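You operate a simulated robot arm through the tools that you are given. There is no shell and no other tool.

Carry out the task below with a simulated robot arm. There is one attempt and no reset: what you move stays moved.

TASK
Clear mould 35's jam and give the upper rod a full stroke.
Fine: upper rod home first, then the other; run the upper rod out and home; shut the red air valve at the end.

The check looks at the end state, three seconds after you hand in, the way a careful person would. Anything else that was tipped, shoved, dropped, spilled or broken makes it a failure.

THE ROBOT
A 6-joint arm with a fingered hand, fixed in place. Base frame: the origin is on the floor under the middle of its stand, x ahead of it, y to its left, z up; the work surface is at about z = 0.86. Lengths are in m, angles in rad, forces in N, time in s.
With the tool pointing down near the work surface it reaches from about 0.5 to 0.96 m from the base axis. Its first joint turns from -2.897 to 2.897 rad. Payload 5 kg.
The tool frame sits at the grasp point between the pads (the TCP): z along the fingers, y along the line on which they close. The tips reach 0.043 m beyond it. The gripper opens to 0.144 m; its body begins 0.05 m behind the TCP. The gripper is a hand of 5 fingers: y runs from the thumb to the fingers, the wrist lies at [-0.021, -0.133, -0.233] in the tool frame, and closing takes about 1.5 s.
Orientation is that of the tool frame in the base frame, as a unit quaternion [x, y, z, w]. With the fingers straight down and the wrist toward the robot, the tool's x, y and z point along [0, 1, 0], [1, 0, 0] and [0, 0, -1] of the base frame.

THE INTERFACE
- The arm moves only by the tool jog_arm. Its argument "steps" is a list of rows, each a list of 6 numbers: the turn, a rotation vector about the base's x, y, z in units of 4 degrees (1.0 is 4 degrees), then the shift along the base's x, y, z in units of 20 mm (1.0 is 20 mm). In form: [[rx, ry, rz, tx, ty, tz], ...]. A call has 1 to 20 rows; each row shifts and turns the commanded pose from where the row before left it. "hand" is the opening in per cent of the stroke, from 0 (shut) to 100 (fully open), set as the call begins (left out, the last holds). A call with a number of a shift or a turn outside -1 to 1 is refused whole. Rows are played at 5 a second. More than 0.05 m and 0.15 rad between two rows, or a gripper value outside its range, and nothing of the call is played. A pose out of reach is approached as far as the arm can. The call stops where the force on the tool passes 40 N (or 10 N more than at its start, if that is more) or the arm is blocked; 0.2 s more then pass. The fingers move at their own pace (about 0.072 m/s each) and stop on an object; they squeeze with about 22 N. The grip force told is the motor's: it shows also when the fingers shut on nothing. Time passes only in rows, and 0.2 s behind the last, so rows that do not move let the fingers close. The reply holds the time, the measured pose of the TCP, the force on the tool along the base axes, the opening and the grip force, in the units named above and with some noise, with the torque about the TCP (base axes, N m) and any sound that the robot's microphone picked up.
- Cameras (640 x 400 px; columns grow to the right, rows downward): "scene" is fixed at [0.22, 0.6475, 1.7494]; the picture's right is [-1.00, -0.09, 0.00], its down [-0.04, 0.42, -0.91] and it looks along [0.08, -0.90, -0.42] (base axes); focal length 331 px, centre (320, 200). "wrist" rides on the gripper at [0.086, -0.109, -0.168] in the tool frame; the picture's right is [-0.80, 0.28, -0.53], its down [-0.54, -0.73, 0.42] and it looks along [-0.27, 0.63, 0.73] (tool axes); focal length 275 px, centre (320, 200). There is no depth. A picture from a camera that has moved, and an enlarged one, comes with that camera's place and axes in the base frame and with its lens.
- snapshot(camera): a new picture of that camera. It takes no simulated time.
- lift_body(by): slides the trunk up (or, below 0, down) by that many m; the arm rides with it, the base frame stays. It gives what a move gives, with no picture.
- curl_fingers(index, middle, ring, little, thumb_bend, thumb_turn): sets how far each is bent, from 0 (flat) to 1 (curled in); at 0.3 the hand is open as for a grip, at 0.7 the pads meet at the TCP. One left out holds its place. A second passes; each finger stops where it meets its share of the squeeze, and holds until it gets a number again. A gripper value or a shape takes the hand back. It gives what a move gives, with no picture; readings hold the bend of each and the force on index, middle, ring, little, thumb and palm. thumb_turn goes from beside the hand (0) to across from the fingers (1), as for a grip.
- preshape(shape): the hand has 5 fingers and takes this shape, open, in about a second: jaw (thumb against the fingers, like two jaws); tri (thumb and two fingers); tip (a fingertip pinch); poke (one finger out to press); point (the index stretched); flat (the hand flat); cup (the hand cupped); fist (a fist). The gripper value then closes the fingers along that shape, each until it touches; the sizes above hold for jaw. It gives what a move gives, with no picture.
- zoom(camera, box): a new picture of the part [left, top, right, bottom] of that camera's present view, enlarged. It takes no simulated time.
- close_job(): hands the job in; it is judged then, once.

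Places have to be worked out from the pictures, the camera data and where the tool is seen. Open the gripper and draw the arm clear of the work before you hand the job in, unless the task says otherwise.

The tools are called after ">>>" as a command line: name --pt "numbers of a row" for each row, then --argument value for the rest, lists and objects as JSON in quotes. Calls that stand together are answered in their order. jog_arm: Moves the arm, as the interface text tells. Its arguments: {"type":"object","properties":{"steps":{"type":"array","items":{"type":"array","items":{"type":"number"}}},"hand":{"type":"number"}},"required":["steps"]} The other tools are called the same way: lift_body (by) moves the trunk up or down; preshape (shape) gives the hand a shape; curl_fingers (index, middle, ring, little, thumb_bend, thumb_turn) moves the fingers one by one; snapshot (camera) takes a picture; zoom (camera, box) takes an enlarged picture of a part of a camera's view; close_job () hands the job in.

At the start:

```text
t: 0.0
eef_pos: [0.3084, -0.335, 1.3511]
tool_rot: [0.707, 0.707, 0.0, -0.001]
contact_force: [-0.5, -0.1, -0.3]
wrist_torque: [0.0, 0.0, 0.0]
gripper_width: 0.1434
grip_force: 0.1
shape: jaw
bend: [0.3, 0.3, 0.3, 0.3, 0.3, 0.98]
finger forces: [0.1, 0.1, 0.1, 0.0, 0.0, 0.1]
trunk travel left (down, up): [-0.525, 0.065]
```

scene: 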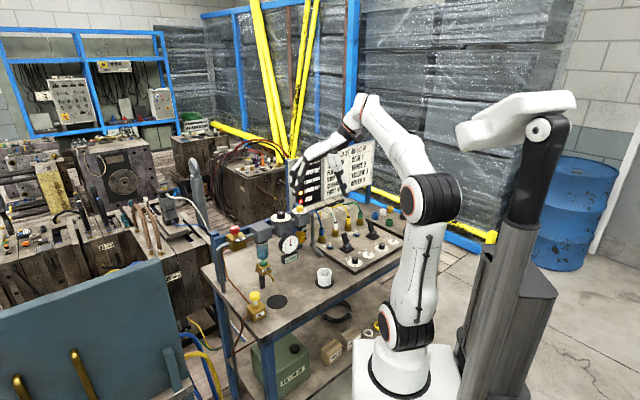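
wrist: 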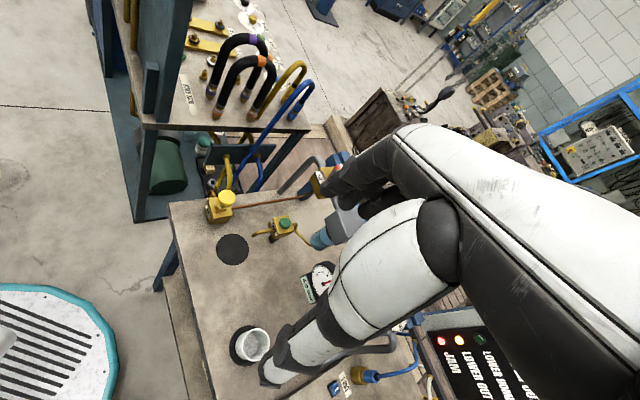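

I begin by looking closer at the scene: the panel with lamps, the sign, and the valves on the bench.

>>> zoom --camera "scene" --box '[280, 130, 410, 211]'

>>> zoom --camera "scene" --box '[210, 190, 420, 330]'

>>> zoom --camera "wrist" --box '[160, 0, 340, 250]'

>>> zoom --camera "scene" --box '[0, 250, 210, 400]'

```text
4.92 times, centred on (345, 170) of scene
camera zoom: at [0.22, 0.6475, 1.7494], right [-1.0, -0.09, 0.0], down [-0.04, 0.42, -0.91], along [0.08, -0.9, -0.42], focal length 1627 px, centre (197, 345)
```

zoom: 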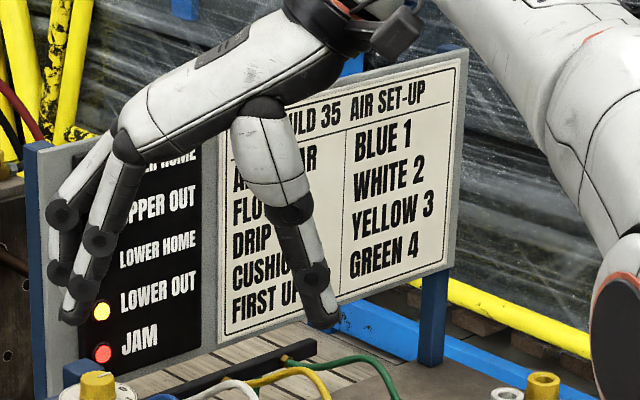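

```text
2.86 times, centred on (315, 260) of scene
camera zoom: at [0.22, 0.6475, 1.7494], right [-1.0, -0.09, 0.0], down [-0.04, 0.42, -0.91], along [0.08, -0.9, -0.42], focal length 944 px, centre (334, 29)
```

zoom: 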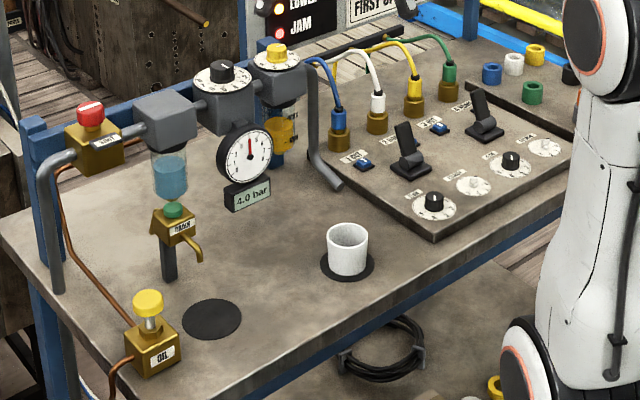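

```text
1.60 times, centred on (250, 125) of wrist
camera zoom: at [0.1989, -0.2495, 1.5187], right [0.28, -0.8, 0.53], down [-0.73, -0.54, -0.42], along [0.63, -0.27, -0.73], focal length 440 px, centre (432, 320)
```

zoom: 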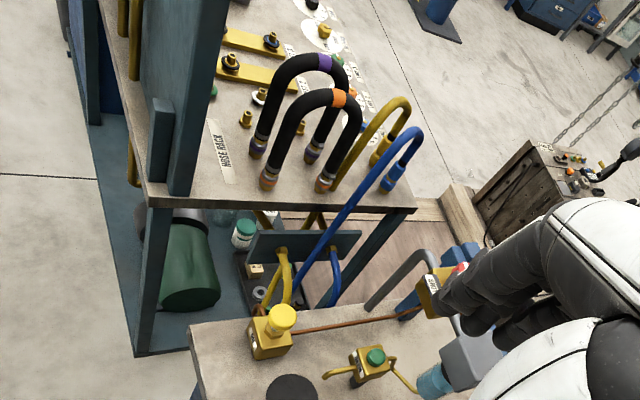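

```text
2.67 times, centred on (105, 325) of scene
camera zoom: at [0.22, 0.6475, 1.7494], right [-1.0, -0.09, 0.0], down [-0.04, 0.42, -0.91], along [0.08, -0.9, -0.42], focal length 882 px, centre (893, -133)
```

zoom: 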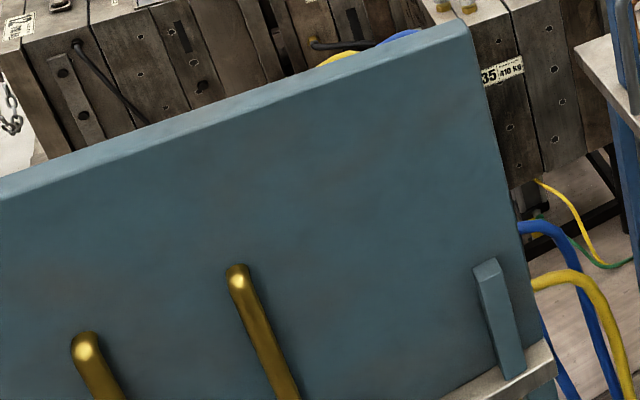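

The hand hides the lamp panel and the set-up sheet, the bench lies on the -y side. I turn the hand about the vertical so that the wrist camera looks at the bench, staying high.

>>> jog_arm --pt "0 0 -1 0 0 0.5" --pt "0 0 -1 0 0 0.5" --pt "0 0 -1 0 0 0.5" --pt "0 0 -1 0 0 0.5" --pt "0 0 -1 0 0 0.5" --pt "0 0 -1 0 0 0.5" --pt "0 0 -1 0 0 0.5" --pt "0 0 -1 0 0 0.5" --pt "0 0 -1 0 0 0" --pt "0 0 -1 0 0 0" --pt "0 0 -1 0 0 0" --pt "0 0 -1 0 0 0" --pt "0 0 -1 0 0 0" --pt "0 0 -1 0 0 0"

>>> snapshot --camera "scene"

>>> snapshot --camera "wrist"

```text
t: 3.0
eef_pos: [0.3074, -0.3354, 1.4314]
tool_rot: [0.956, 0.292, 0.0, 0.001]
contact_force: [-0.3, -1.1, -0.1]
wrist_torque: [0.01, 0.0, 0.0]
gripper_width: 0.1436
grip_force: 0.0
shape: jaw
bend: [0.3, 0.3, 0.3, 0.3, 0.3, 0.98]
finger forces: [0.1, 0.0, 0.0, 0.1, 0.0, 0.0]
trunk travel left (down, up): [-0.525, 0.065]
```

```text
taken
```

scene: 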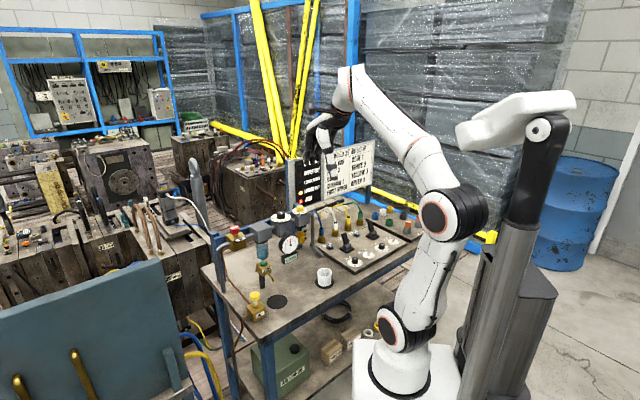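

```text
taken
camera wrist: at [0.3183, -0.1974, 1.6], right [-0.5, -0.68, 0.53], down [-0.86, 0.3, -0.42], along [0.13, -0.67, -0.73], focal length 275 px, centre (320, 200)
```

wrist: 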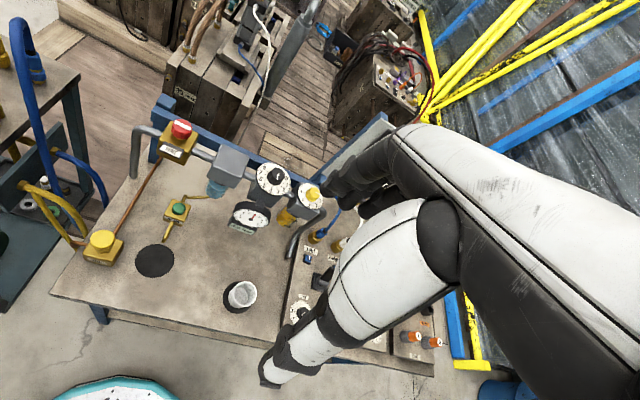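

The wrist camera now sees the bench. I zoom in on its pieces and on the set-up sheet in the scene camera.

>>> zoom --camera "wrist" --box '[140, 100, 340, 260]'

>>> zoom --camera "scene" --box '[280, 135, 390, 210]'

>>> zoom --camera "scene" --box '[300, 190, 420, 280]'

>>> zoom --camera "scene" --box '[215, 205, 335, 325]'

>>> zoom --camera "scene" --box '[0, 130, 220, 290]'

```text
2.50 times, centred on (240, 180) of wrist
camera zoom: at [0.3183, -0.1974, 1.6], right [-0.5, -0.68, 0.53], down [-0.86, 0.3, -0.42], along [0.13, -0.67, -0.73], focal length 688 px, centre (520, 250)
```

zoom: 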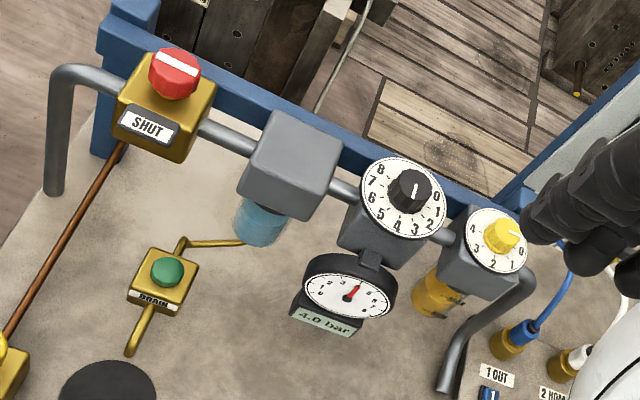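

```text
5.33 times, centred on (335, 172) of scene
camera zoom: at [0.22, 0.6475, 1.7494], right [-1.0, -0.09, 0.0], down [-0.04, 0.42, -0.91], along [0.08, -0.9, -0.42], focal length 1763 px, centre (240, 347)
```

zoom: 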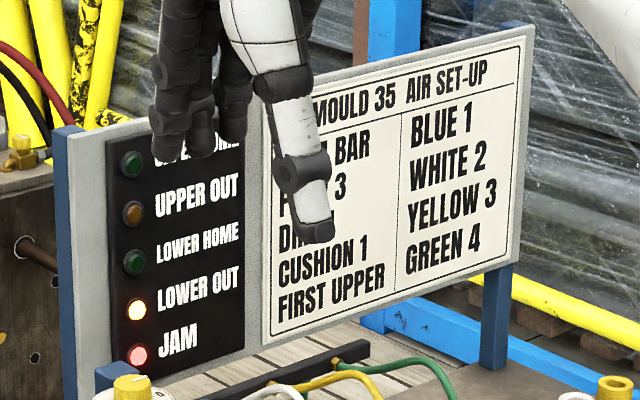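

```text
4.44 times, centred on (360, 235) of scene
camera zoom: at [0.22, 0.6475, 1.7494], right [-1.0, -0.09, 0.0], down [-0.04, 0.42, -0.91], along [0.08, -0.9, -0.42], focal length 1469 px, centre (142, 44)
```

zoom: 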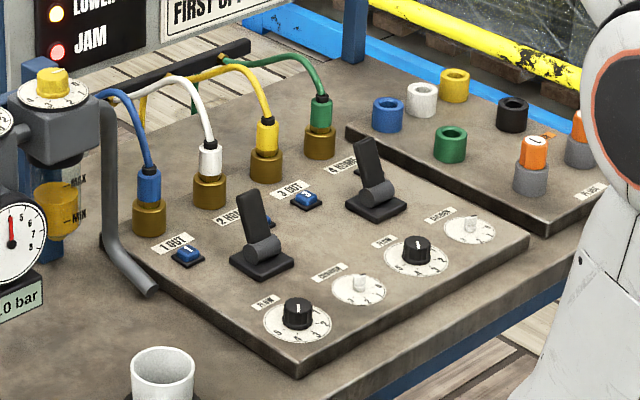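

```text
3.33 times, centred on (275, 265) of scene
camera zoom: at [0.22, 0.6475, 1.7494], right [-1.0, -0.09, 0.0], down [-0.04, 0.42, -0.91], along [0.08, -0.9, -0.42], focal length 1102 px, centre (470, -17)
```

zoom: 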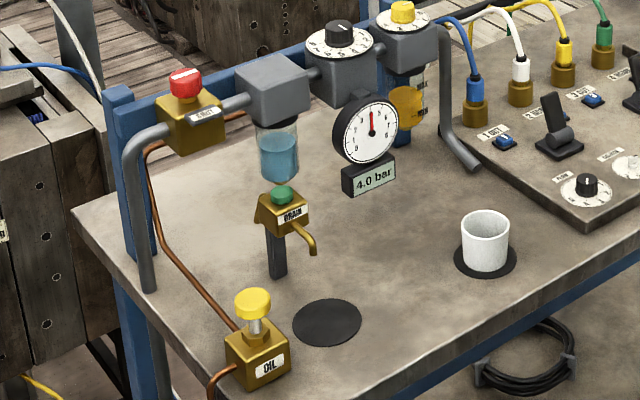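

```text
2.50 times, centred on (110, 210) of scene
camera zoom: at [0.22, 0.6475, 1.7494], right [-1.0, -0.09, 0.0], down [-0.04, 0.42, -0.91], along [0.08, -0.9, -0.42], focal length 826 px, centre (845, 175)
```

zoom: 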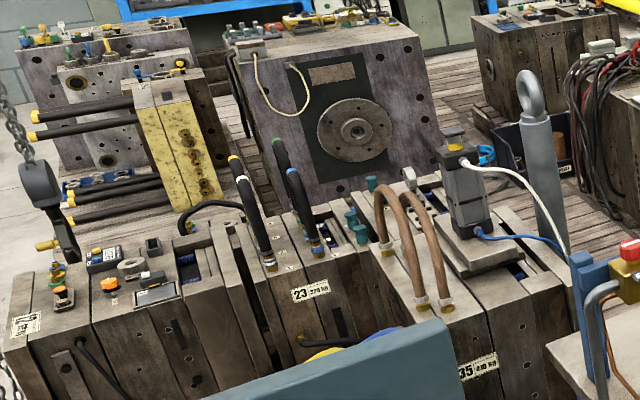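

The sheet reads FLOW 3, CUSHION 1, FIRST UPPER, BLUE 1, WHITE 2, YELLOW 3 and GREEN 4, with AIR and DRIP still hidden by the hand. I shift the hand toward -x to uncover them and to bring the valve board into the wrist view.

>>> jog_arm --pt "0 0 0 -1 -0.4 0" --pt "0 0 0 -1 -0.4 0" --pt "0 0 0 -1 -0.4 0" --pt "0 0 0 -1 -0.4 0" --pt "0 0 0 -1 -0.4 0" --pt "0 0 0 -1 -0.4 0" --pt "0 0 0 -1 -0.4 0" --pt "0 0 0 -1 -0.4 0" --pt "0 0 0 -1 -0.4 0" --pt "0 0 0 -1 -0.4 0"

>>> zoom --camera "scene" --box '[280, 135, 390, 210]'

>>> snapshot --camera "wrist"

>>> snapshot --camera "scene"

```text
t: 5.2
eef_pos: [0.1078, -0.4139, 1.4309]
tool_rot: [0.956, 0.292, 0.0, 0.0]
contact_force: [-0.8, 0.4, 0.0]
wrist_torque: [-0.06, 0.0, 0.0]
gripper_width: 0.1437
grip_force: 0.0
shape: jaw
bend: [0.3, 0.3, 0.3, 0.3, 0.3, 0.98]
finger forces: [0.0, 0.0, 0.0, 0.0, 0.0, 0.0]
trunk travel left (down, up): [-0.525, 0.065]
```

```text
5.33 times, centred on (335, 172) of scene
camera zoom: at [0.22, 0.6475, 1.7494], right [-1.0, -0.09, 0.0], down [-0.04, 0.42, -0.91], along [0.08, -0.9, -0.42], focal length 1763 px, centre (240, 347)
```

zoom: 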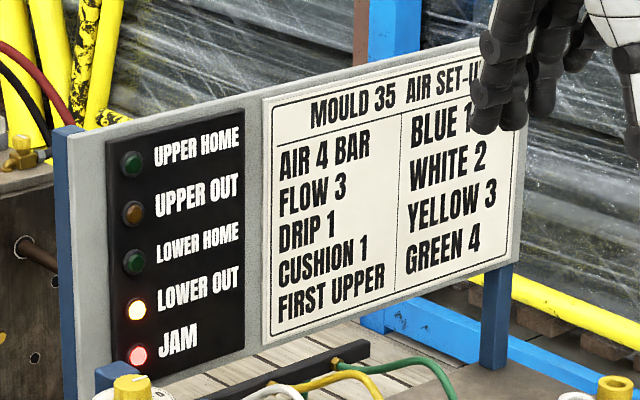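

```text
taken
camera wrist: at [0.1177, -0.2766, 1.599], right [-0.5, -0.68, 0.53], down [-0.86, 0.3, -0.42], along [0.13, -0.67, -0.73], focal length 275 px, centre (320, 200)
```

wrist: 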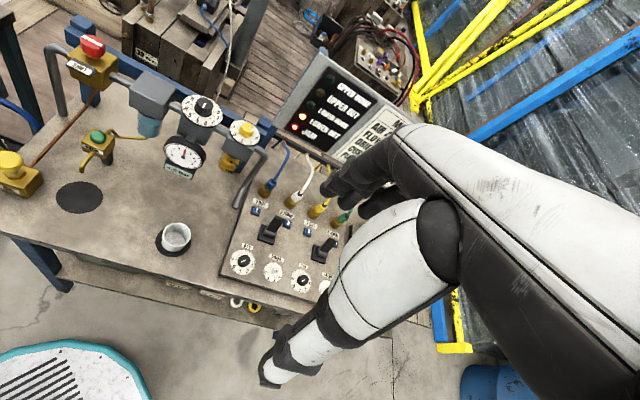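

```text
taken
```

scene: 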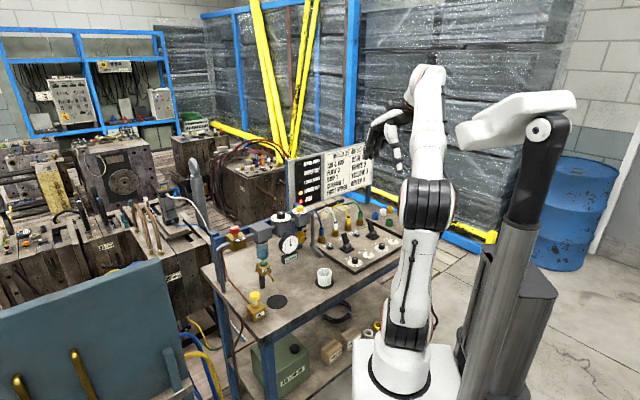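

The sheet is now fully readable: AIR 4 BAR, FLOW 3, DRIP 1, CUSHION 1, FIRST UPPER, BLUE 1, WHITE 2, YELLOW 3, GREEN 4. Lamps LOWER OUT and JAM are lit, so I zoom in to check the knobs, buttons and levers against the sheet.

>>> zoom --camera "wrist" --box '[220, 170, 350, 300]'

>>> zoom --camera "wrist" --box '[60, 20, 280, 180]'

>>> zoom --camera "scene" --box '[370, 195, 430, 245]'

>>> zoom --camera "scene" --box '[130, 170, 220, 240]'

>>> zoom --camera "scene" --box '[310, 215, 410, 275]'

```text
3.08 times, centred on (285, 235) of wrist
camera zoom: at [0.1177, -0.2766, 1.599], right [-0.5, -0.68, 0.53], down [-0.86, 0.3, -0.42], along [0.13, -0.67, -0.73], focal length 847 px, centre (428, 92)
```

zoom: 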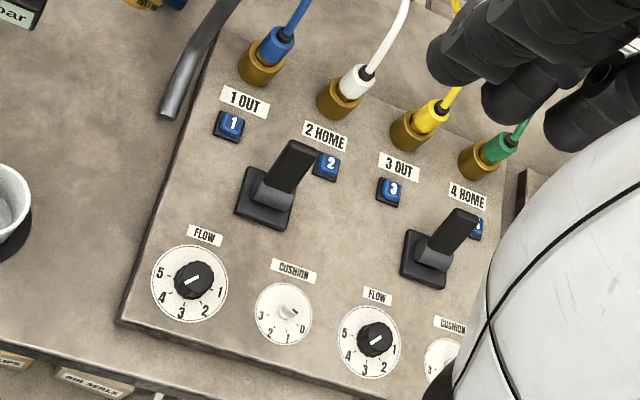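

```text
2.50 times, centred on (170, 100) of wrist
camera zoom: at [0.1177, -0.2766, 1.599], right [-0.5, -0.68, 0.53], down [-0.86, 0.3, -0.42], along [0.13, -0.67, -0.73], focal length 688 px, centre (695, 450)
```

zoom: 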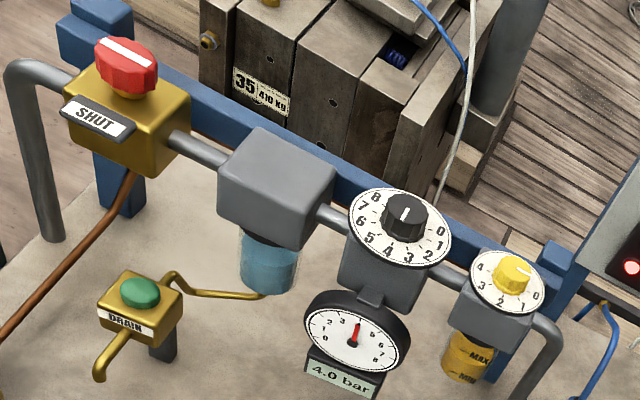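

```text
8.00 times, centred on (400, 220) of scene
camera zoom: at [0.22, 0.6475, 1.7494], right [-1.0, -0.09, 0.0], down [-0.04, 0.42, -0.91], along [0.08, -0.9, -0.42], focal length 2645 px, centre (-320, 40)
```

zoom: 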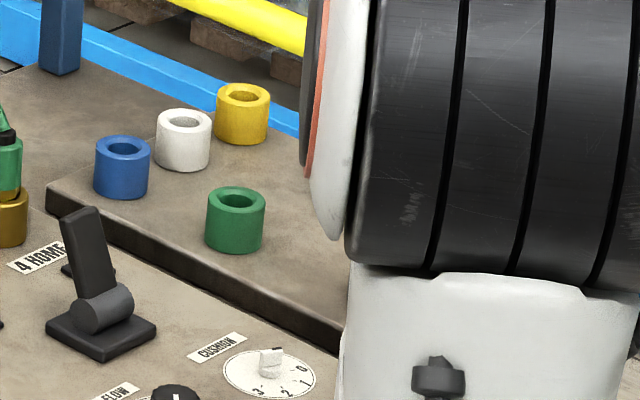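

```text
5.71 times, centred on (175, 205) of scene
camera zoom: at [0.22, 0.6475, 1.7494], right [-1.0, -0.09, 0.0], down [-0.04, 0.42, -0.91], along [0.08, -0.9, -0.42], focal length 1889 px, centre (1149, 171)
```

zoom: 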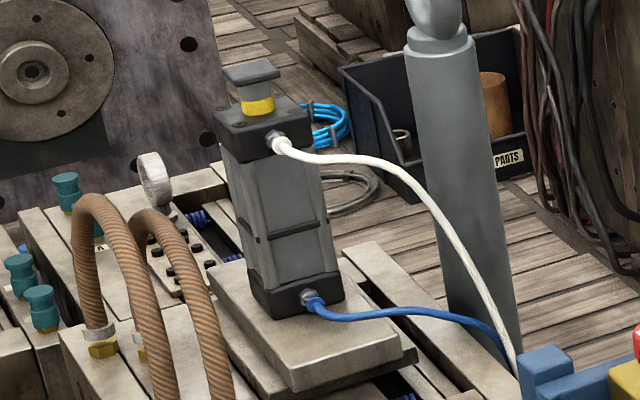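

```text
6.40 times, centred on (360, 245) of scene
camera zoom: at [0.22, 0.6475, 1.7494], right [-1.0, -0.09, 0.0], down [-0.04, 0.42, -0.91], along [0.08, -0.9, -0.42], focal length 2116 px, centre (64, -88)
```

zoom: 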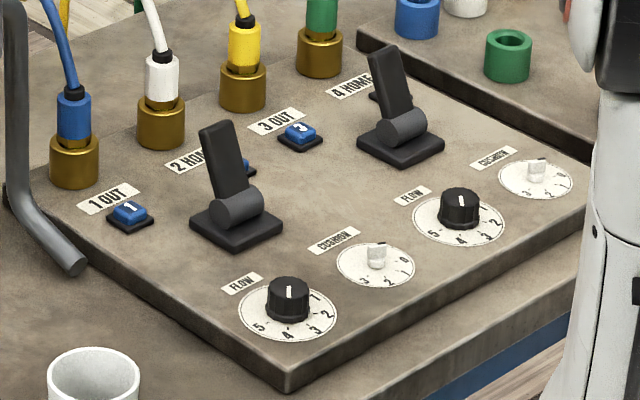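

The gauge shows 4.0 bar as the sheet wants; the knob marks are too small to read from here. I move lower over the right end of the board so the left part of the wrist picture shows the levers and knobs closely.

>>> jog_arm --pt "0 0 0 -0.25 -0.88 -1" --pt "0 0 0 -0.25 -0.88 -1" --pt "0 0 0 -0.25 -0.88 -1" --pt "0 0 0 -0.25 -0.88 -1" --pt "0 0 0 -0.25 -0.88 -1" --pt "0 0 0 -0.25 -0.88 -1" --pt "0 0 0 -0.25 -0.88 -1" --pt "0 0 0 -0.25 -0.88 -1" --pt "0 0 0 -0.25 -0.88 -1" --pt "0 0 0 -0.25 -0.88 -1" --pt "0 0 0 -0.25 -0.88 -1" --pt "0 0 0 -0.25 -0.88 -1"

>>> snapshot --camera "wrist"

>>> snapshot --camera "scene"

```text
t: 7.8
eef_pos: [0.0484, -0.6296, 1.1885]
tool_rot: [0.957, 0.291, 0.0, 0.0]
contact_force: [-0.3, 0.6, -0.1]
wrist_torque: [-0.02, 0.02, 0.04]
gripper_width: 0.1437
grip_force: 0.1
shape: jaw
bend: [0.3, 0.3, 0.3, 0.3, 0.3, 0.98]
finger forces: [0.0, 0.0, 0.0, 0.0, 0.1, 0.1]
trunk travel left (down, up): [-0.525, 0.065]
```

```text
taken
camera wrist: at [0.0588, -0.4907, 1.3566], right [-0.5, -0.68, 0.53], down [-0.86, 0.3, -0.42], along [0.13, -0.67, -0.73], focal length 275 px, centre (320, 200)
```

wrist: 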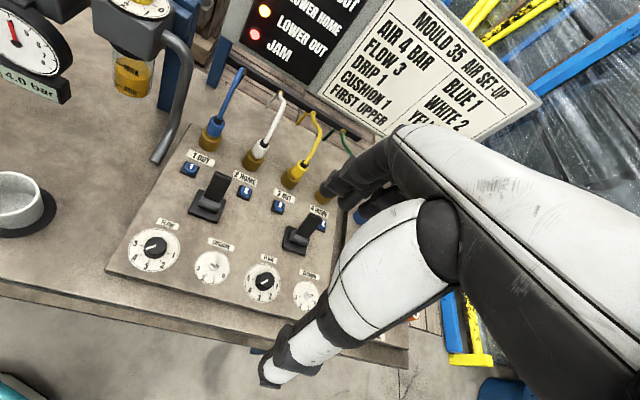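

```text
taken
```

scene: 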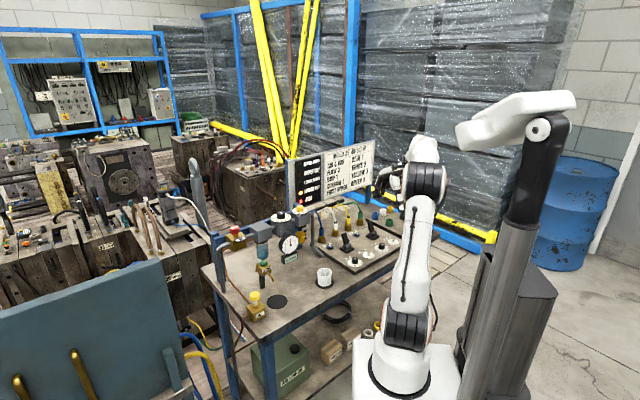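

Good close view of the valve board. I zoom into its parts.

>>> zoom --camera "wrist" --box '[120, 210, 220, 290]'

>>> zoom --camera "wrist" --box '[230, 230, 350, 320]'

>>> zoom --camera "wrist" --box '[160, 120, 350, 260]'

>>> zoom --camera "scene" --box '[350, 195, 430, 255]'

>>> zoom --camera "wrist" --box '[0, 0, 200, 130]'

```text
5.00 times, centred on (170, 250) of wrist
camera zoom: at [0.0588, -0.4907, 1.3566], right [-0.5, -0.68, 0.53], down [-0.86, 0.3, -0.42], along [0.13, -0.67, -0.73], focal length 1376 px, centre (1070, -50)
```

zoom: 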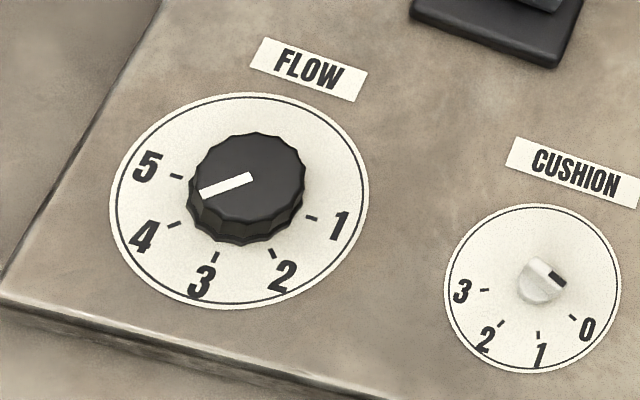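

```text
4.44 times, centred on (290, 275) of wrist
camera zoom: at [0.0588, -0.4907, 1.3566], right [-0.5, -0.68, 0.53], down [-0.86, 0.3, -0.42], along [0.13, -0.67, -0.73], focal length 1224 px, centre (453, -133)
```

zoom: 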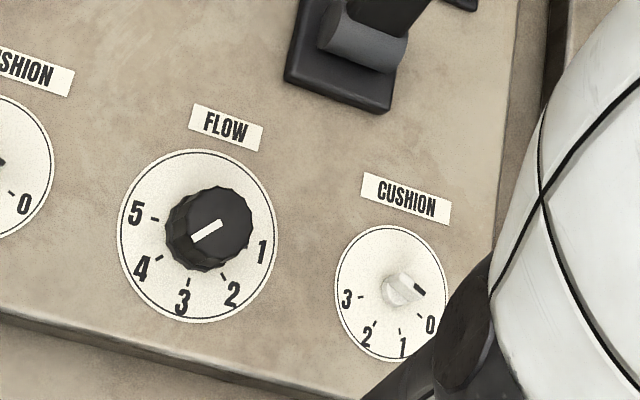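

```text
2.86 times, centred on (255, 190) of wrist
camera zoom: at [0.0588, -0.4907, 1.3566], right [-0.5, -0.68, 0.53], down [-0.86, 0.3, -0.42], along [0.13, -0.67, -0.73], focal length 786 px, centre (506, 229)
```

zoom: 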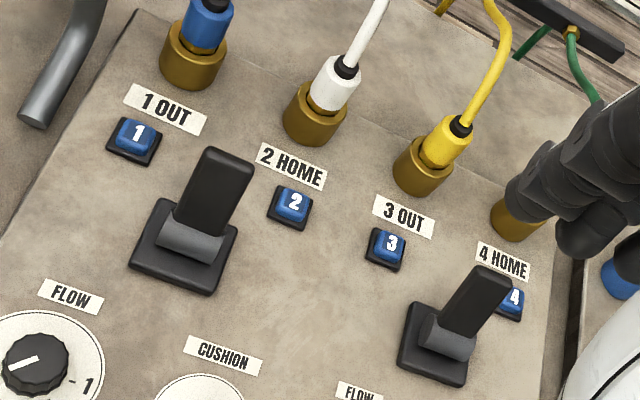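

```text
6.67 times, centred on (390, 225) of scene
camera zoom: at [0.22, 0.6475, 1.7494], right [-1.0, -0.09, 0.0], down [-0.04, 0.42, -0.91], along [0.08, -0.9, -0.42], focal length 2204 px, centre (-147, 33)
```

zoom: 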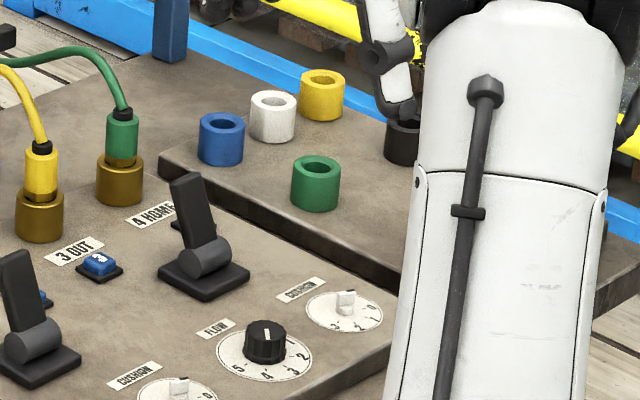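

```text
3.08 times, centred on (100, 65) of wrist
camera zoom: at [0.0588, -0.4907, 1.3566], right [-0.5, -0.68, 0.53], down [-0.86, 0.3, -0.42], along [0.13, -0.67, -0.73], focal length 847 px, centre (997, 615)
```

zoom: 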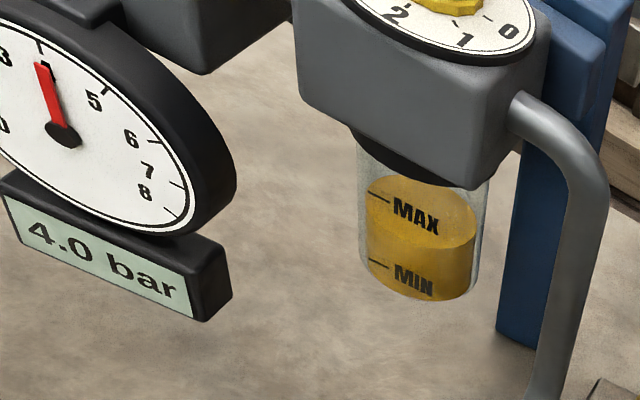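

The lubricator oil sits between MIN and MAX and the gauge says 4.0 bar. I zoom tighter on each knob to read its mark exactly.

>>> zoom --camera "wrist" --box '[128, 226, 182, 276]'

>>> zoom --camera "wrist" --box '[240, 260, 284, 304]'

>>> zoom --camera "wrist" --box '[190, 246, 234, 290]'

>>> zoom --camera "wrist" --box '[290, 270, 334, 314]'

>>> zoom --camera "scene" --box '[270, 195, 330, 225]'

>>> zoom --camera "scene" --box '[220, 222, 260, 252]'

```text
8.00 times, centred on (155, 251) of wrist
camera zoom: at [0.0588, -0.4907, 1.3566], right [-0.5, -0.68, 0.53], down [-0.86, 0.3, -0.42], along [0.13, -0.67, -0.73], focal length 2202 px, centre (1640, -208)
```

zoom: 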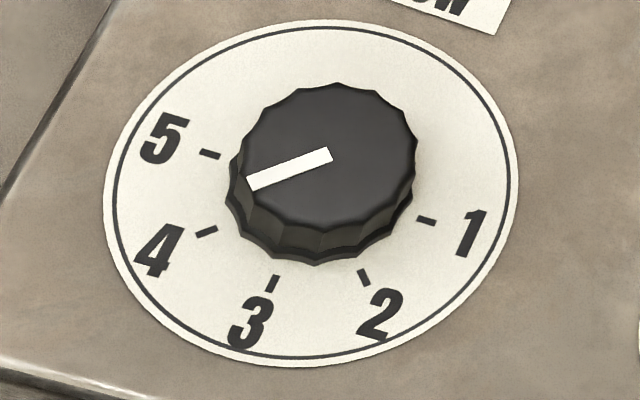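

```text
9.09 times, centred on (262, 282) of wrist
camera zoom: at [0.0588, -0.4907, 1.3566], right [-0.5, -0.68, 0.53], down [-0.86, 0.3, -0.42], along [0.13, -0.67, -0.73], focal length 2502 px, centre (847, -546)
```

zoom: 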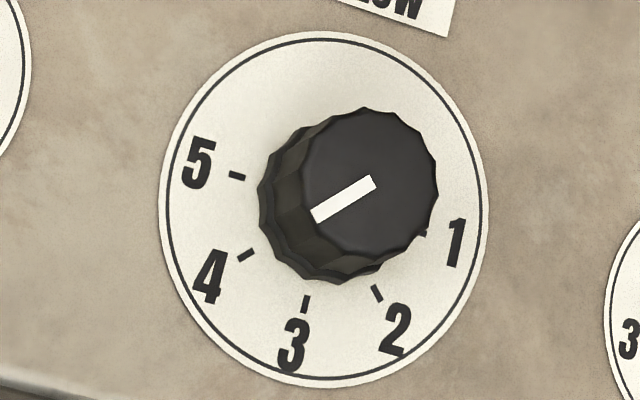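

```text
9.09 times, centred on (212, 268) of wrist
camera zoom: at [0.0588, -0.4907, 1.3566], right [-0.5, -0.68, 0.53], down [-0.86, 0.3, -0.42], along [0.13, -0.67, -0.73], focal length 2502 px, centre (1302, -418)
```

zoom: 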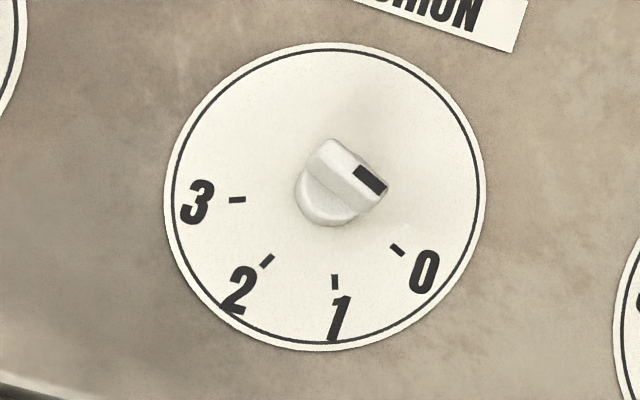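

```text
9.09 times, centred on (312, 292) of wrist
camera zoom: at [0.0588, -0.4907, 1.3566], right [-0.5, -0.68, 0.53], down [-0.86, 0.3, -0.42], along [0.13, -0.67, -0.73], focal length 2502 px, centre (393, -636)
```

zoom: 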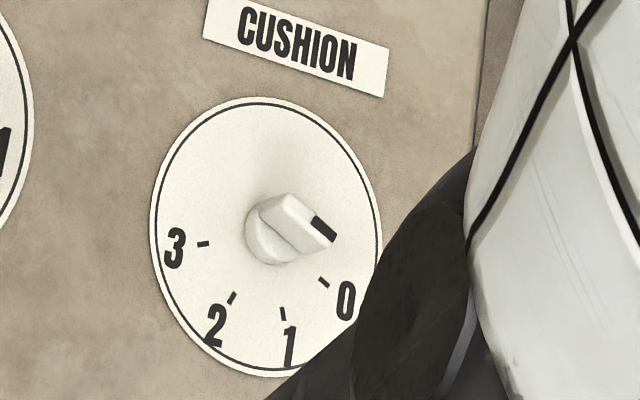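

```text
10.67 times, centred on (300, 210) of scene
camera zoom: at [0.22, 0.6475, 1.7494], right [-1.0, -0.09, 0.0], down [-0.04, 0.42, -0.91], along [0.08, -0.9, -0.42], focal length 3526 px, centre (533, 93)
```

zoom: 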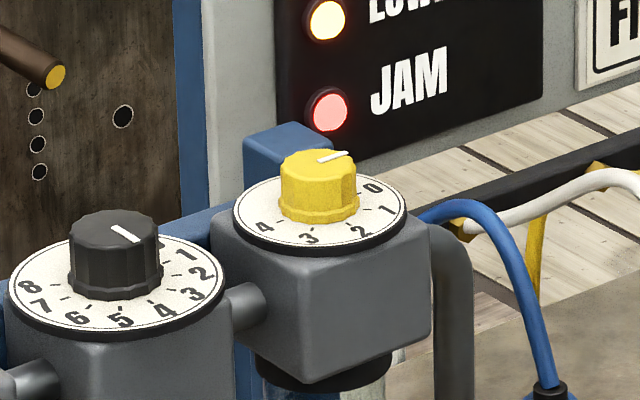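

```text
13.33 times, centred on (240, 237) of scene
camera zoom: at [0.22, 0.6475, 1.7494], right [-1.0, -0.09, 0.0], down [-0.04, 0.42, -0.91], along [0.08, -0.9, -0.42], focal length 4408 px, centre (1387, -293)
```

zoom: 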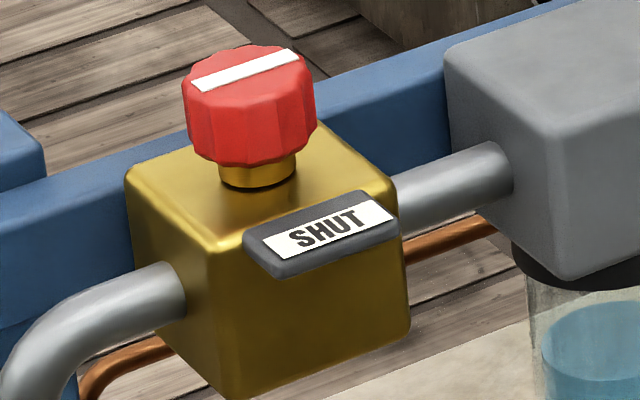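

Reading: regulator mark 4 (gauge 4.0), levers both lean back (the OUT side, as LOWER OUT is lit), lever A (upper, ports 1/2) tip near (0.23, -0.70, 0.95), lever B near (0.10, -0.845, 0.94). I try the one-finger shape here, in the clear, to see where its fingertip lies.

>>> preshape --shape "poke"

>>> snapshot --camera "wrist"

>>> zoom --camera "scene" --box '[350, 120, 450, 220]'

```text
t: 8.7
eef_pos: [0.0494, -0.6286, 1.1902]
tool_rot: [0.956, 0.292, 0.0, 0.0]
contact_force: [0.1, 0.5, 0.1]
wrist_torque: [-0.03, -0.01, -0.02]
gripper_width: 0.0
grip_force: 0.0
shape: poke
bend: [0.7, 0.7, 0.99, 0.99, 1.0, 1.0]
finger forces: [0.0, 0.0, 0.1, 0.1, 0.0, 0.0]
trunk travel left (down, up): [-0.525, 0.065]
```

```text
taken
camera wrist: at [0.059, -0.4899, 1.3571], right [-0.5, -0.68, 0.53], down [-0.86, 0.3, -0.42], along [0.13, -0.67, -0.73], focal length 275 px, centre (320, 200)
```

wrist: 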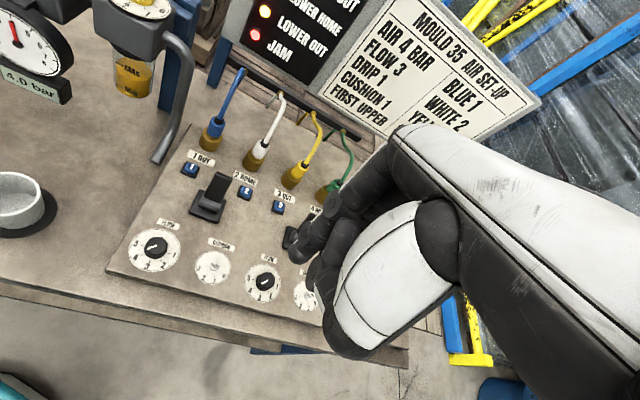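

```text
4.00 times, centred on (400, 170) of scene
camera zoom: at [0.22, 0.6475, 1.7494], right [-1.0, -0.09, 0.0], down [-0.04, 0.42, -0.91], along [0.08, -0.9, -0.42], focal length 1322 px, centre (0, 320)
```

zoom: 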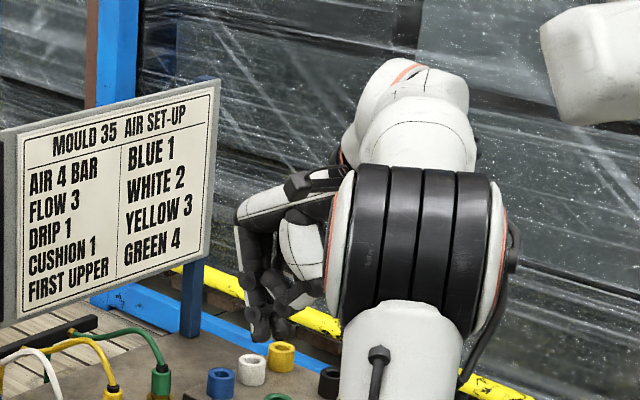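

The poke shape leaves index and middle bent with their pads at the TCP line. I zoom on the fingertips in the wrist view to fix where the tip lies in the tool frame.

>>> zoom --camera "wrist" --box '[270, 170, 430, 270]'

>>> zoom --camera "scene" --box '[400, 160, 450, 210]'

>>> zoom --camera "wrist" --box '[20, 0, 220, 110]'

```text
4.00 times, centred on (350, 220) of wrist
camera zoom: at [0.059, -0.4899, 1.3571], right [-0.5, -0.68, 0.53], down [-0.86, 0.3, -0.42], along [0.13, -0.67, -0.73], focal length 1101 px, centre (200, 120)
```

zoom: 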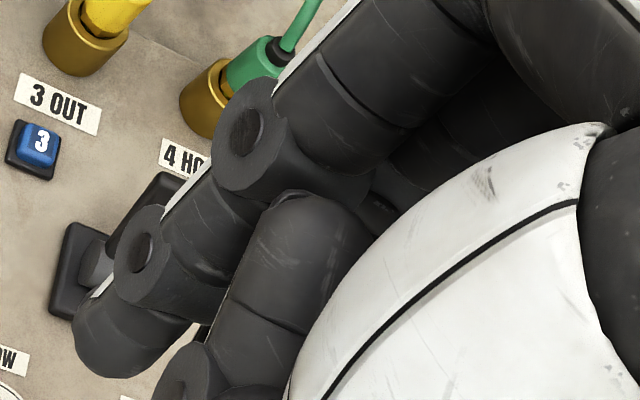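

```text
8.00 times, centred on (425, 185) of scene
camera zoom: at [0.22, 0.6475, 1.7494], right [-1.0, -0.09, 0.0], down [-0.04, 0.42, -0.91], along [0.08, -0.9, -0.42], focal length 2645 px, centre (-520, 320)
```

zoom: 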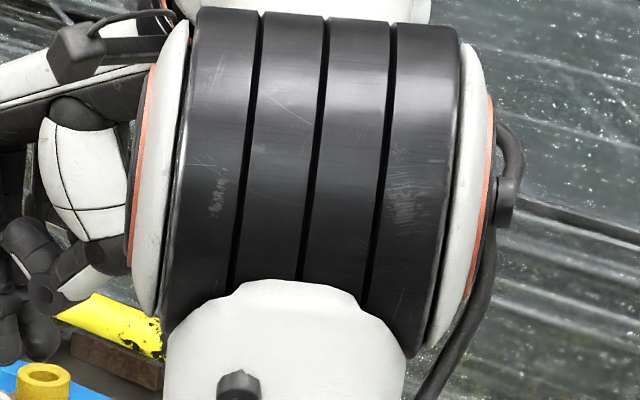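

```text
3.20 times, centred on (120, 55) of wrist
camera zoom: at [0.059, -0.4899, 1.3571], right [-0.5, -0.68, 0.53], down [-0.86, 0.3, -0.42], along [0.13, -0.67, -0.73], focal length 881 px, centre (960, 664)
```

zoom: 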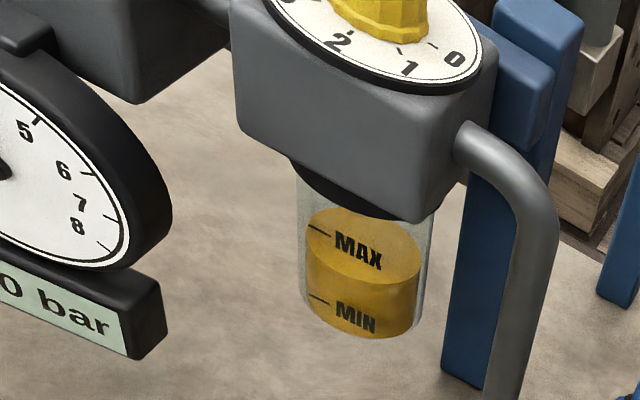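

One finger should be freed for hooking the lever: I curl the middle, ring and little fully, straighten the index a bit and lay the thumb beside the hand, then look again.

>>> curl_fingers --index 0.5 --middle 1 --ring 1 --little 1 --thumb_bend 1 --thumb_turn 0.3

>>> snapshot --camera "wrist"

>>> zoom --camera "wrist" --box '[250, 130, 470, 290]'

>>> zoom --camera "scene" --box '[370, 140, 450, 220]'

```text
t: 9.7
eef_pos: [0.049, -0.6279, 1.189]
tool_rot: [0.956, 0.292, 0.0, 0.0]
contact_force: [0.2, -0.4, 0.2]
wrist_torque: [0.0, -0.01, -0.02]
gripper_width: 0.0694
grip_force: 0.0
shape: fingers
bend: [0.5, 1.0, 1.0, 1.0, 1.0, 0.31]
finger forces: [0.0, 0.0, 0.0, 0.0, 0.0, 0.1]
trunk travel left (down, up): [-0.525, 0.065]
```

```text
taken
camera wrist: at [0.059, -0.49, 1.357], right [-0.5, -0.68, 0.53], down [-0.86, 0.3, -0.42], along [0.13, -0.67, -0.73], focal length 275 px, centre (320, 200)
```

wrist: 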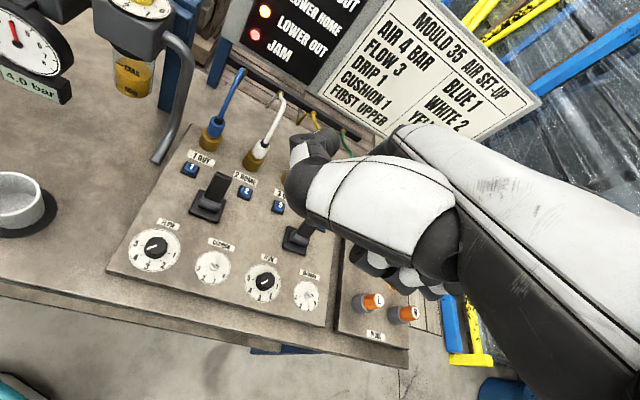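

```text
2.50 times, centred on (360, 210) of wrist
camera zoom: at [0.059, -0.49, 1.357], right [-0.5, -0.68, 0.53], down [-0.86, 0.3, -0.42], along [0.13, -0.67, -0.73], focal length 688 px, centre (220, 175)
```

zoom: 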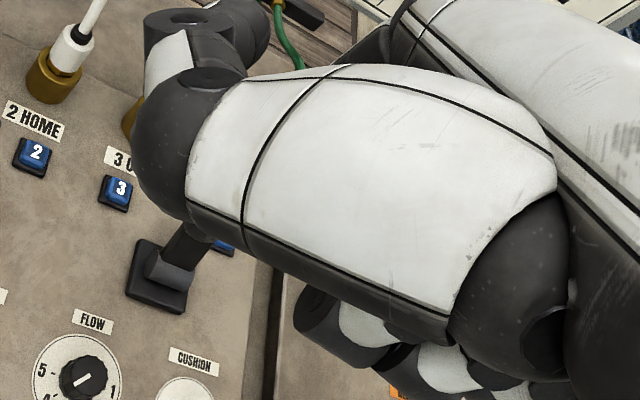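

```text
5.00 times, centred on (410, 180) of scene
camera zoom: at [0.22, 0.6475, 1.7494], right [-1.0, -0.09, 0.0], down [-0.04, 0.42, -0.91], along [0.08, -0.9, -0.42], focal length 1653 px, centre (-130, 300)
```

zoom: 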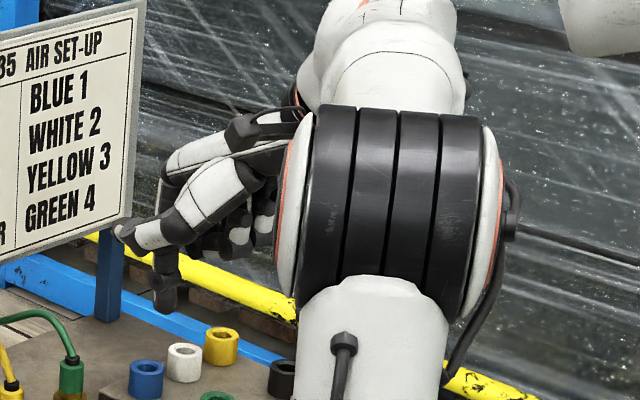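

The thumb blocks the view that way. I put the thumb back across (turn 1, open 0.3) and keep only the index forward, as straddling the lever between index and thumb also allows pushing both ways.

>>> curl_fingers --index 0.5 --middle 1 --ring 1 --little 1 --thumb_bend 0.35 --thumb_turn 1

>>> snapshot --camera "wrist"

>>> zoom --camera "wrist" --box '[250, 130, 470, 290]'

>>> zoom --camera "scene" --box '[370, 140, 450, 220]'

```text
t: 10.7
eef_pos: [0.0487, -0.6273, 1.1884]
tool_rot: [0.956, 0.292, 0.0, 0.0]
contact_force: [-0.6, -0.7, -0.4]
wrist_torque: [-0.01, 0.01, -0.01]
gripper_width: 0.105
grip_force: 0.1
shape: fingers
bend: [0.5, 1.0, 1.0, 1.0, 0.35, 0.98]
finger forces: [0.0, 0.0, 0.0, 0.1, 0.0, 0.1]
trunk travel left (down, up): [-0.525, 0.065]
```

```text
taken
camera wrist: at [0.059, -0.49, 1.357], right [-0.5, -0.68, 0.53], down [-0.86, 0.3, -0.42], along [0.13, -0.67, -0.73], focal length 275 px, centre (320, 200)
```

wrist: 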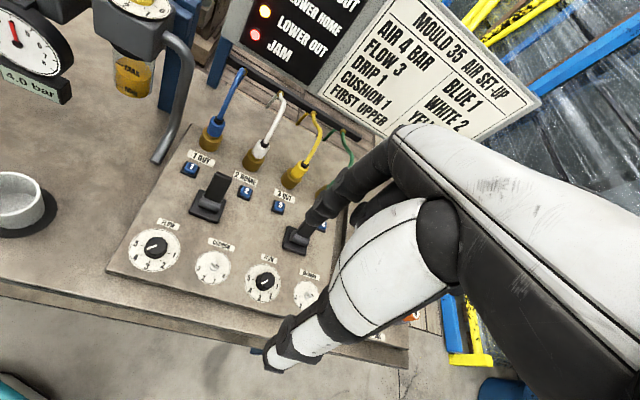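

```text
2.50 times, centred on (360, 210) of wrist
camera zoom: at [0.059, -0.49, 1.357], right [-0.5, -0.68, 0.53], down [-0.86, 0.3, -0.42], along [0.13, -0.67, -0.73], focal length 688 px, centre (220, 175)
```

zoom: 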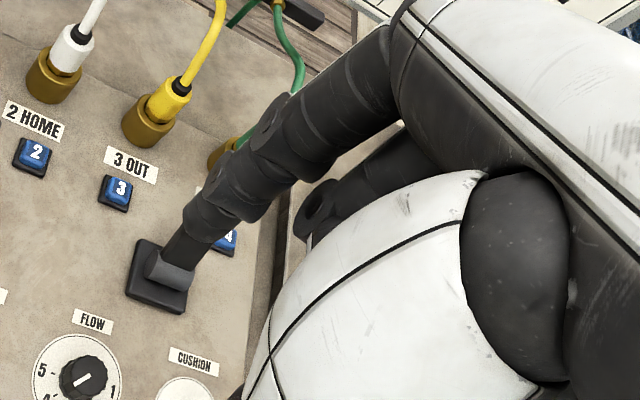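

```text
5.00 times, centred on (410, 180) of scene
camera zoom: at [0.22, 0.6475, 1.7494], right [-1.0, -0.09, 0.0], down [-0.04, 0.42, -0.91], along [0.08, -0.9, -0.42], focal length 1653 px, centre (-130, 300)
```

zoom: 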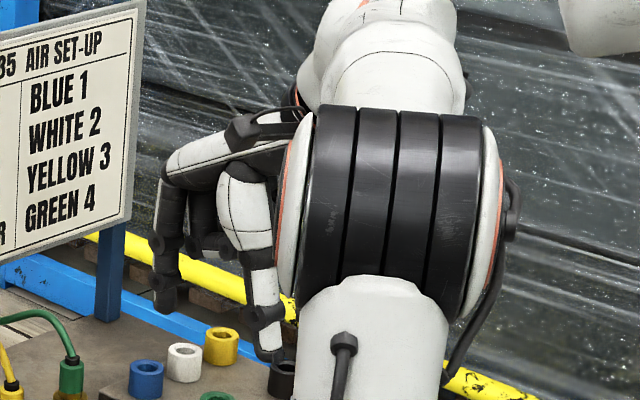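

Now the index points straight down with its tip near tool (0, 0.062, 0.058), the thumb faces it. I turn the hand to line up with the board and move to a spot above lever A, with the index to come down behind it.

>>> jog_arm --pt "0 0 1 0.9 -0.3 -0.4" --pt "0 0 1 0.9 -0.3 -0.4" --pt "0 0 1 0.9 -0.3 -0.4" --pt "0 0 0 0.9 -0.3 -0.4" --pt "0 0 0 0.9 -0.3 -0.4" --pt "0 0 0 0.9 -0.3 -0.4" --pt "0 0 0 0.9 -0.3 -0.4" --pt "0 0 0 0.9 -0.3 -0.4" --pt "0 0 0 0.9 -0.3 -0.4"

>>> snapshot --camera "wrist"

>>> zoom --camera "scene" --box '[300, 150, 420, 260]'

```text
t: 12.7
eef_pos: [0.2102, -0.6805, 1.1187]
tool_rot: [0.92, 0.391, 0.0, 0.0]
contact_force: [0.4, 0.1, 0.4]
wrist_torque: [0.01, 0.0, 0.01]
gripper_width: 0.1051
grip_force: 0.0
shape: fingers
bend: [0.5, 1.0, 1.0, 1.0, 0.35, 0.98]
finger forces: [0.0, 0.0, 0.0, 0.0, 0.0, 0.0]
trunk travel left (down, up): [-0.525, 0.065]
```

```text
taken
camera wrist: at [0.1918, -0.5434, 1.2869], right [-0.35, -0.77, 0.53], down [-0.9, 0.11, -0.42], along [0.27, -0.63, -0.73], focal length 275 px, centre (320, 200)
```

wrist: 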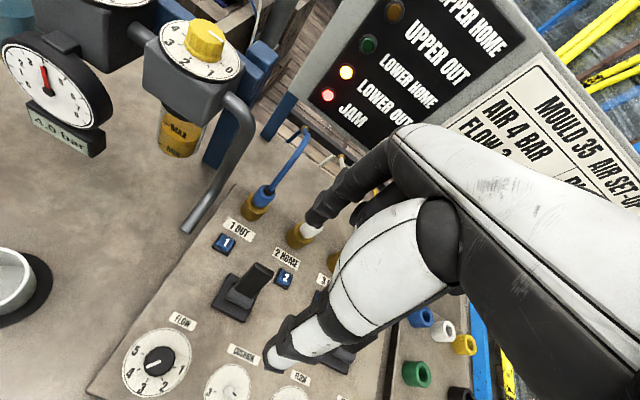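

```text
3.64 times, centred on (360, 205) of scene
camera zoom: at [0.22, 0.6475, 1.7494], right [-1.0, -0.09, 0.0], down [-0.04, 0.42, -0.91], along [0.08, -0.9, -0.42], focal length 1202 px, centre (174, 182)
```

zoom: 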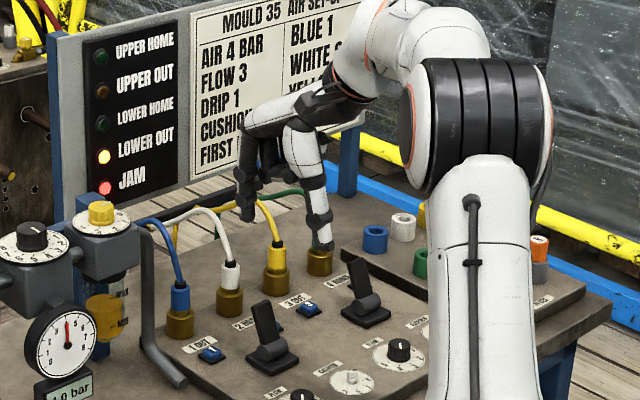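

Index tip measured at about (0.248, -0.715, 1.067) and lever A tip at (0.229, -0.696, 0.957). I nudge 8 mm further back and descend so the index sits behind the lever with the thumb in front.

>>> jog_arm --pt "0 0 0 0.3 -0.3 0" --pt "0 0 0 0 0 -1" --pt "0 0 0 0 0 -1" --pt "0 0 0 0 0 -1" --pt "0 0 0 0 0 -1" --pt "0 0 0 0 0 -1"

>>> snapshot --camera "wrist"

>>> zoom --camera "scene" --box '[300, 150, 420, 260]'

```text
t: 14.1
eef_pos: [0.2155, -0.6871, 1.0191]
tool_rot: [0.921, 0.39, -0.001, 0.0]
contact_force: [1.1, -0.2, 0.9]
wrist_torque: [0.0, 0.02, 0.01]
gripper_width: 0.1052
grip_force: 0.0
shape: fingers
bend: [0.5, 1.0, 1.0, 1.0, 0.35, 0.98]
finger forces: [0.1, 0.0, 0.1, 0.0, 0.0, 0.0]
trunk travel left (down, up): [-0.525, 0.065]
```

```text
taken
camera wrist: at [0.1978, -0.5496, 1.1868], right [-0.35, -0.77, 0.53], down [-0.9, 0.11, -0.42], along [0.27, -0.63, -0.73], focal length 275 px, centre (320, 200)
```

wrist: 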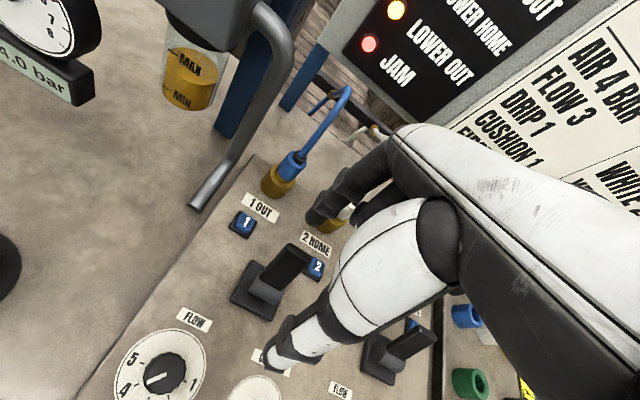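

```text
3.64 times, centred on (360, 205) of scene
camera zoom: at [0.22, 0.6475, 1.7494], right [-1.0, -0.09, 0.0], down [-0.04, 0.42, -0.91], along [0.08, -0.9, -0.42], focal length 1202 px, centre (174, 182)
```

zoom: 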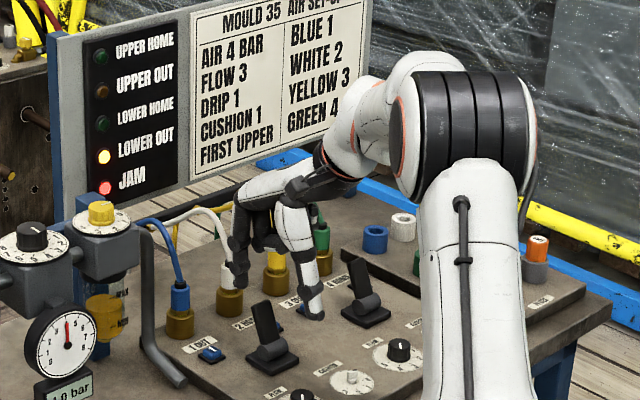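

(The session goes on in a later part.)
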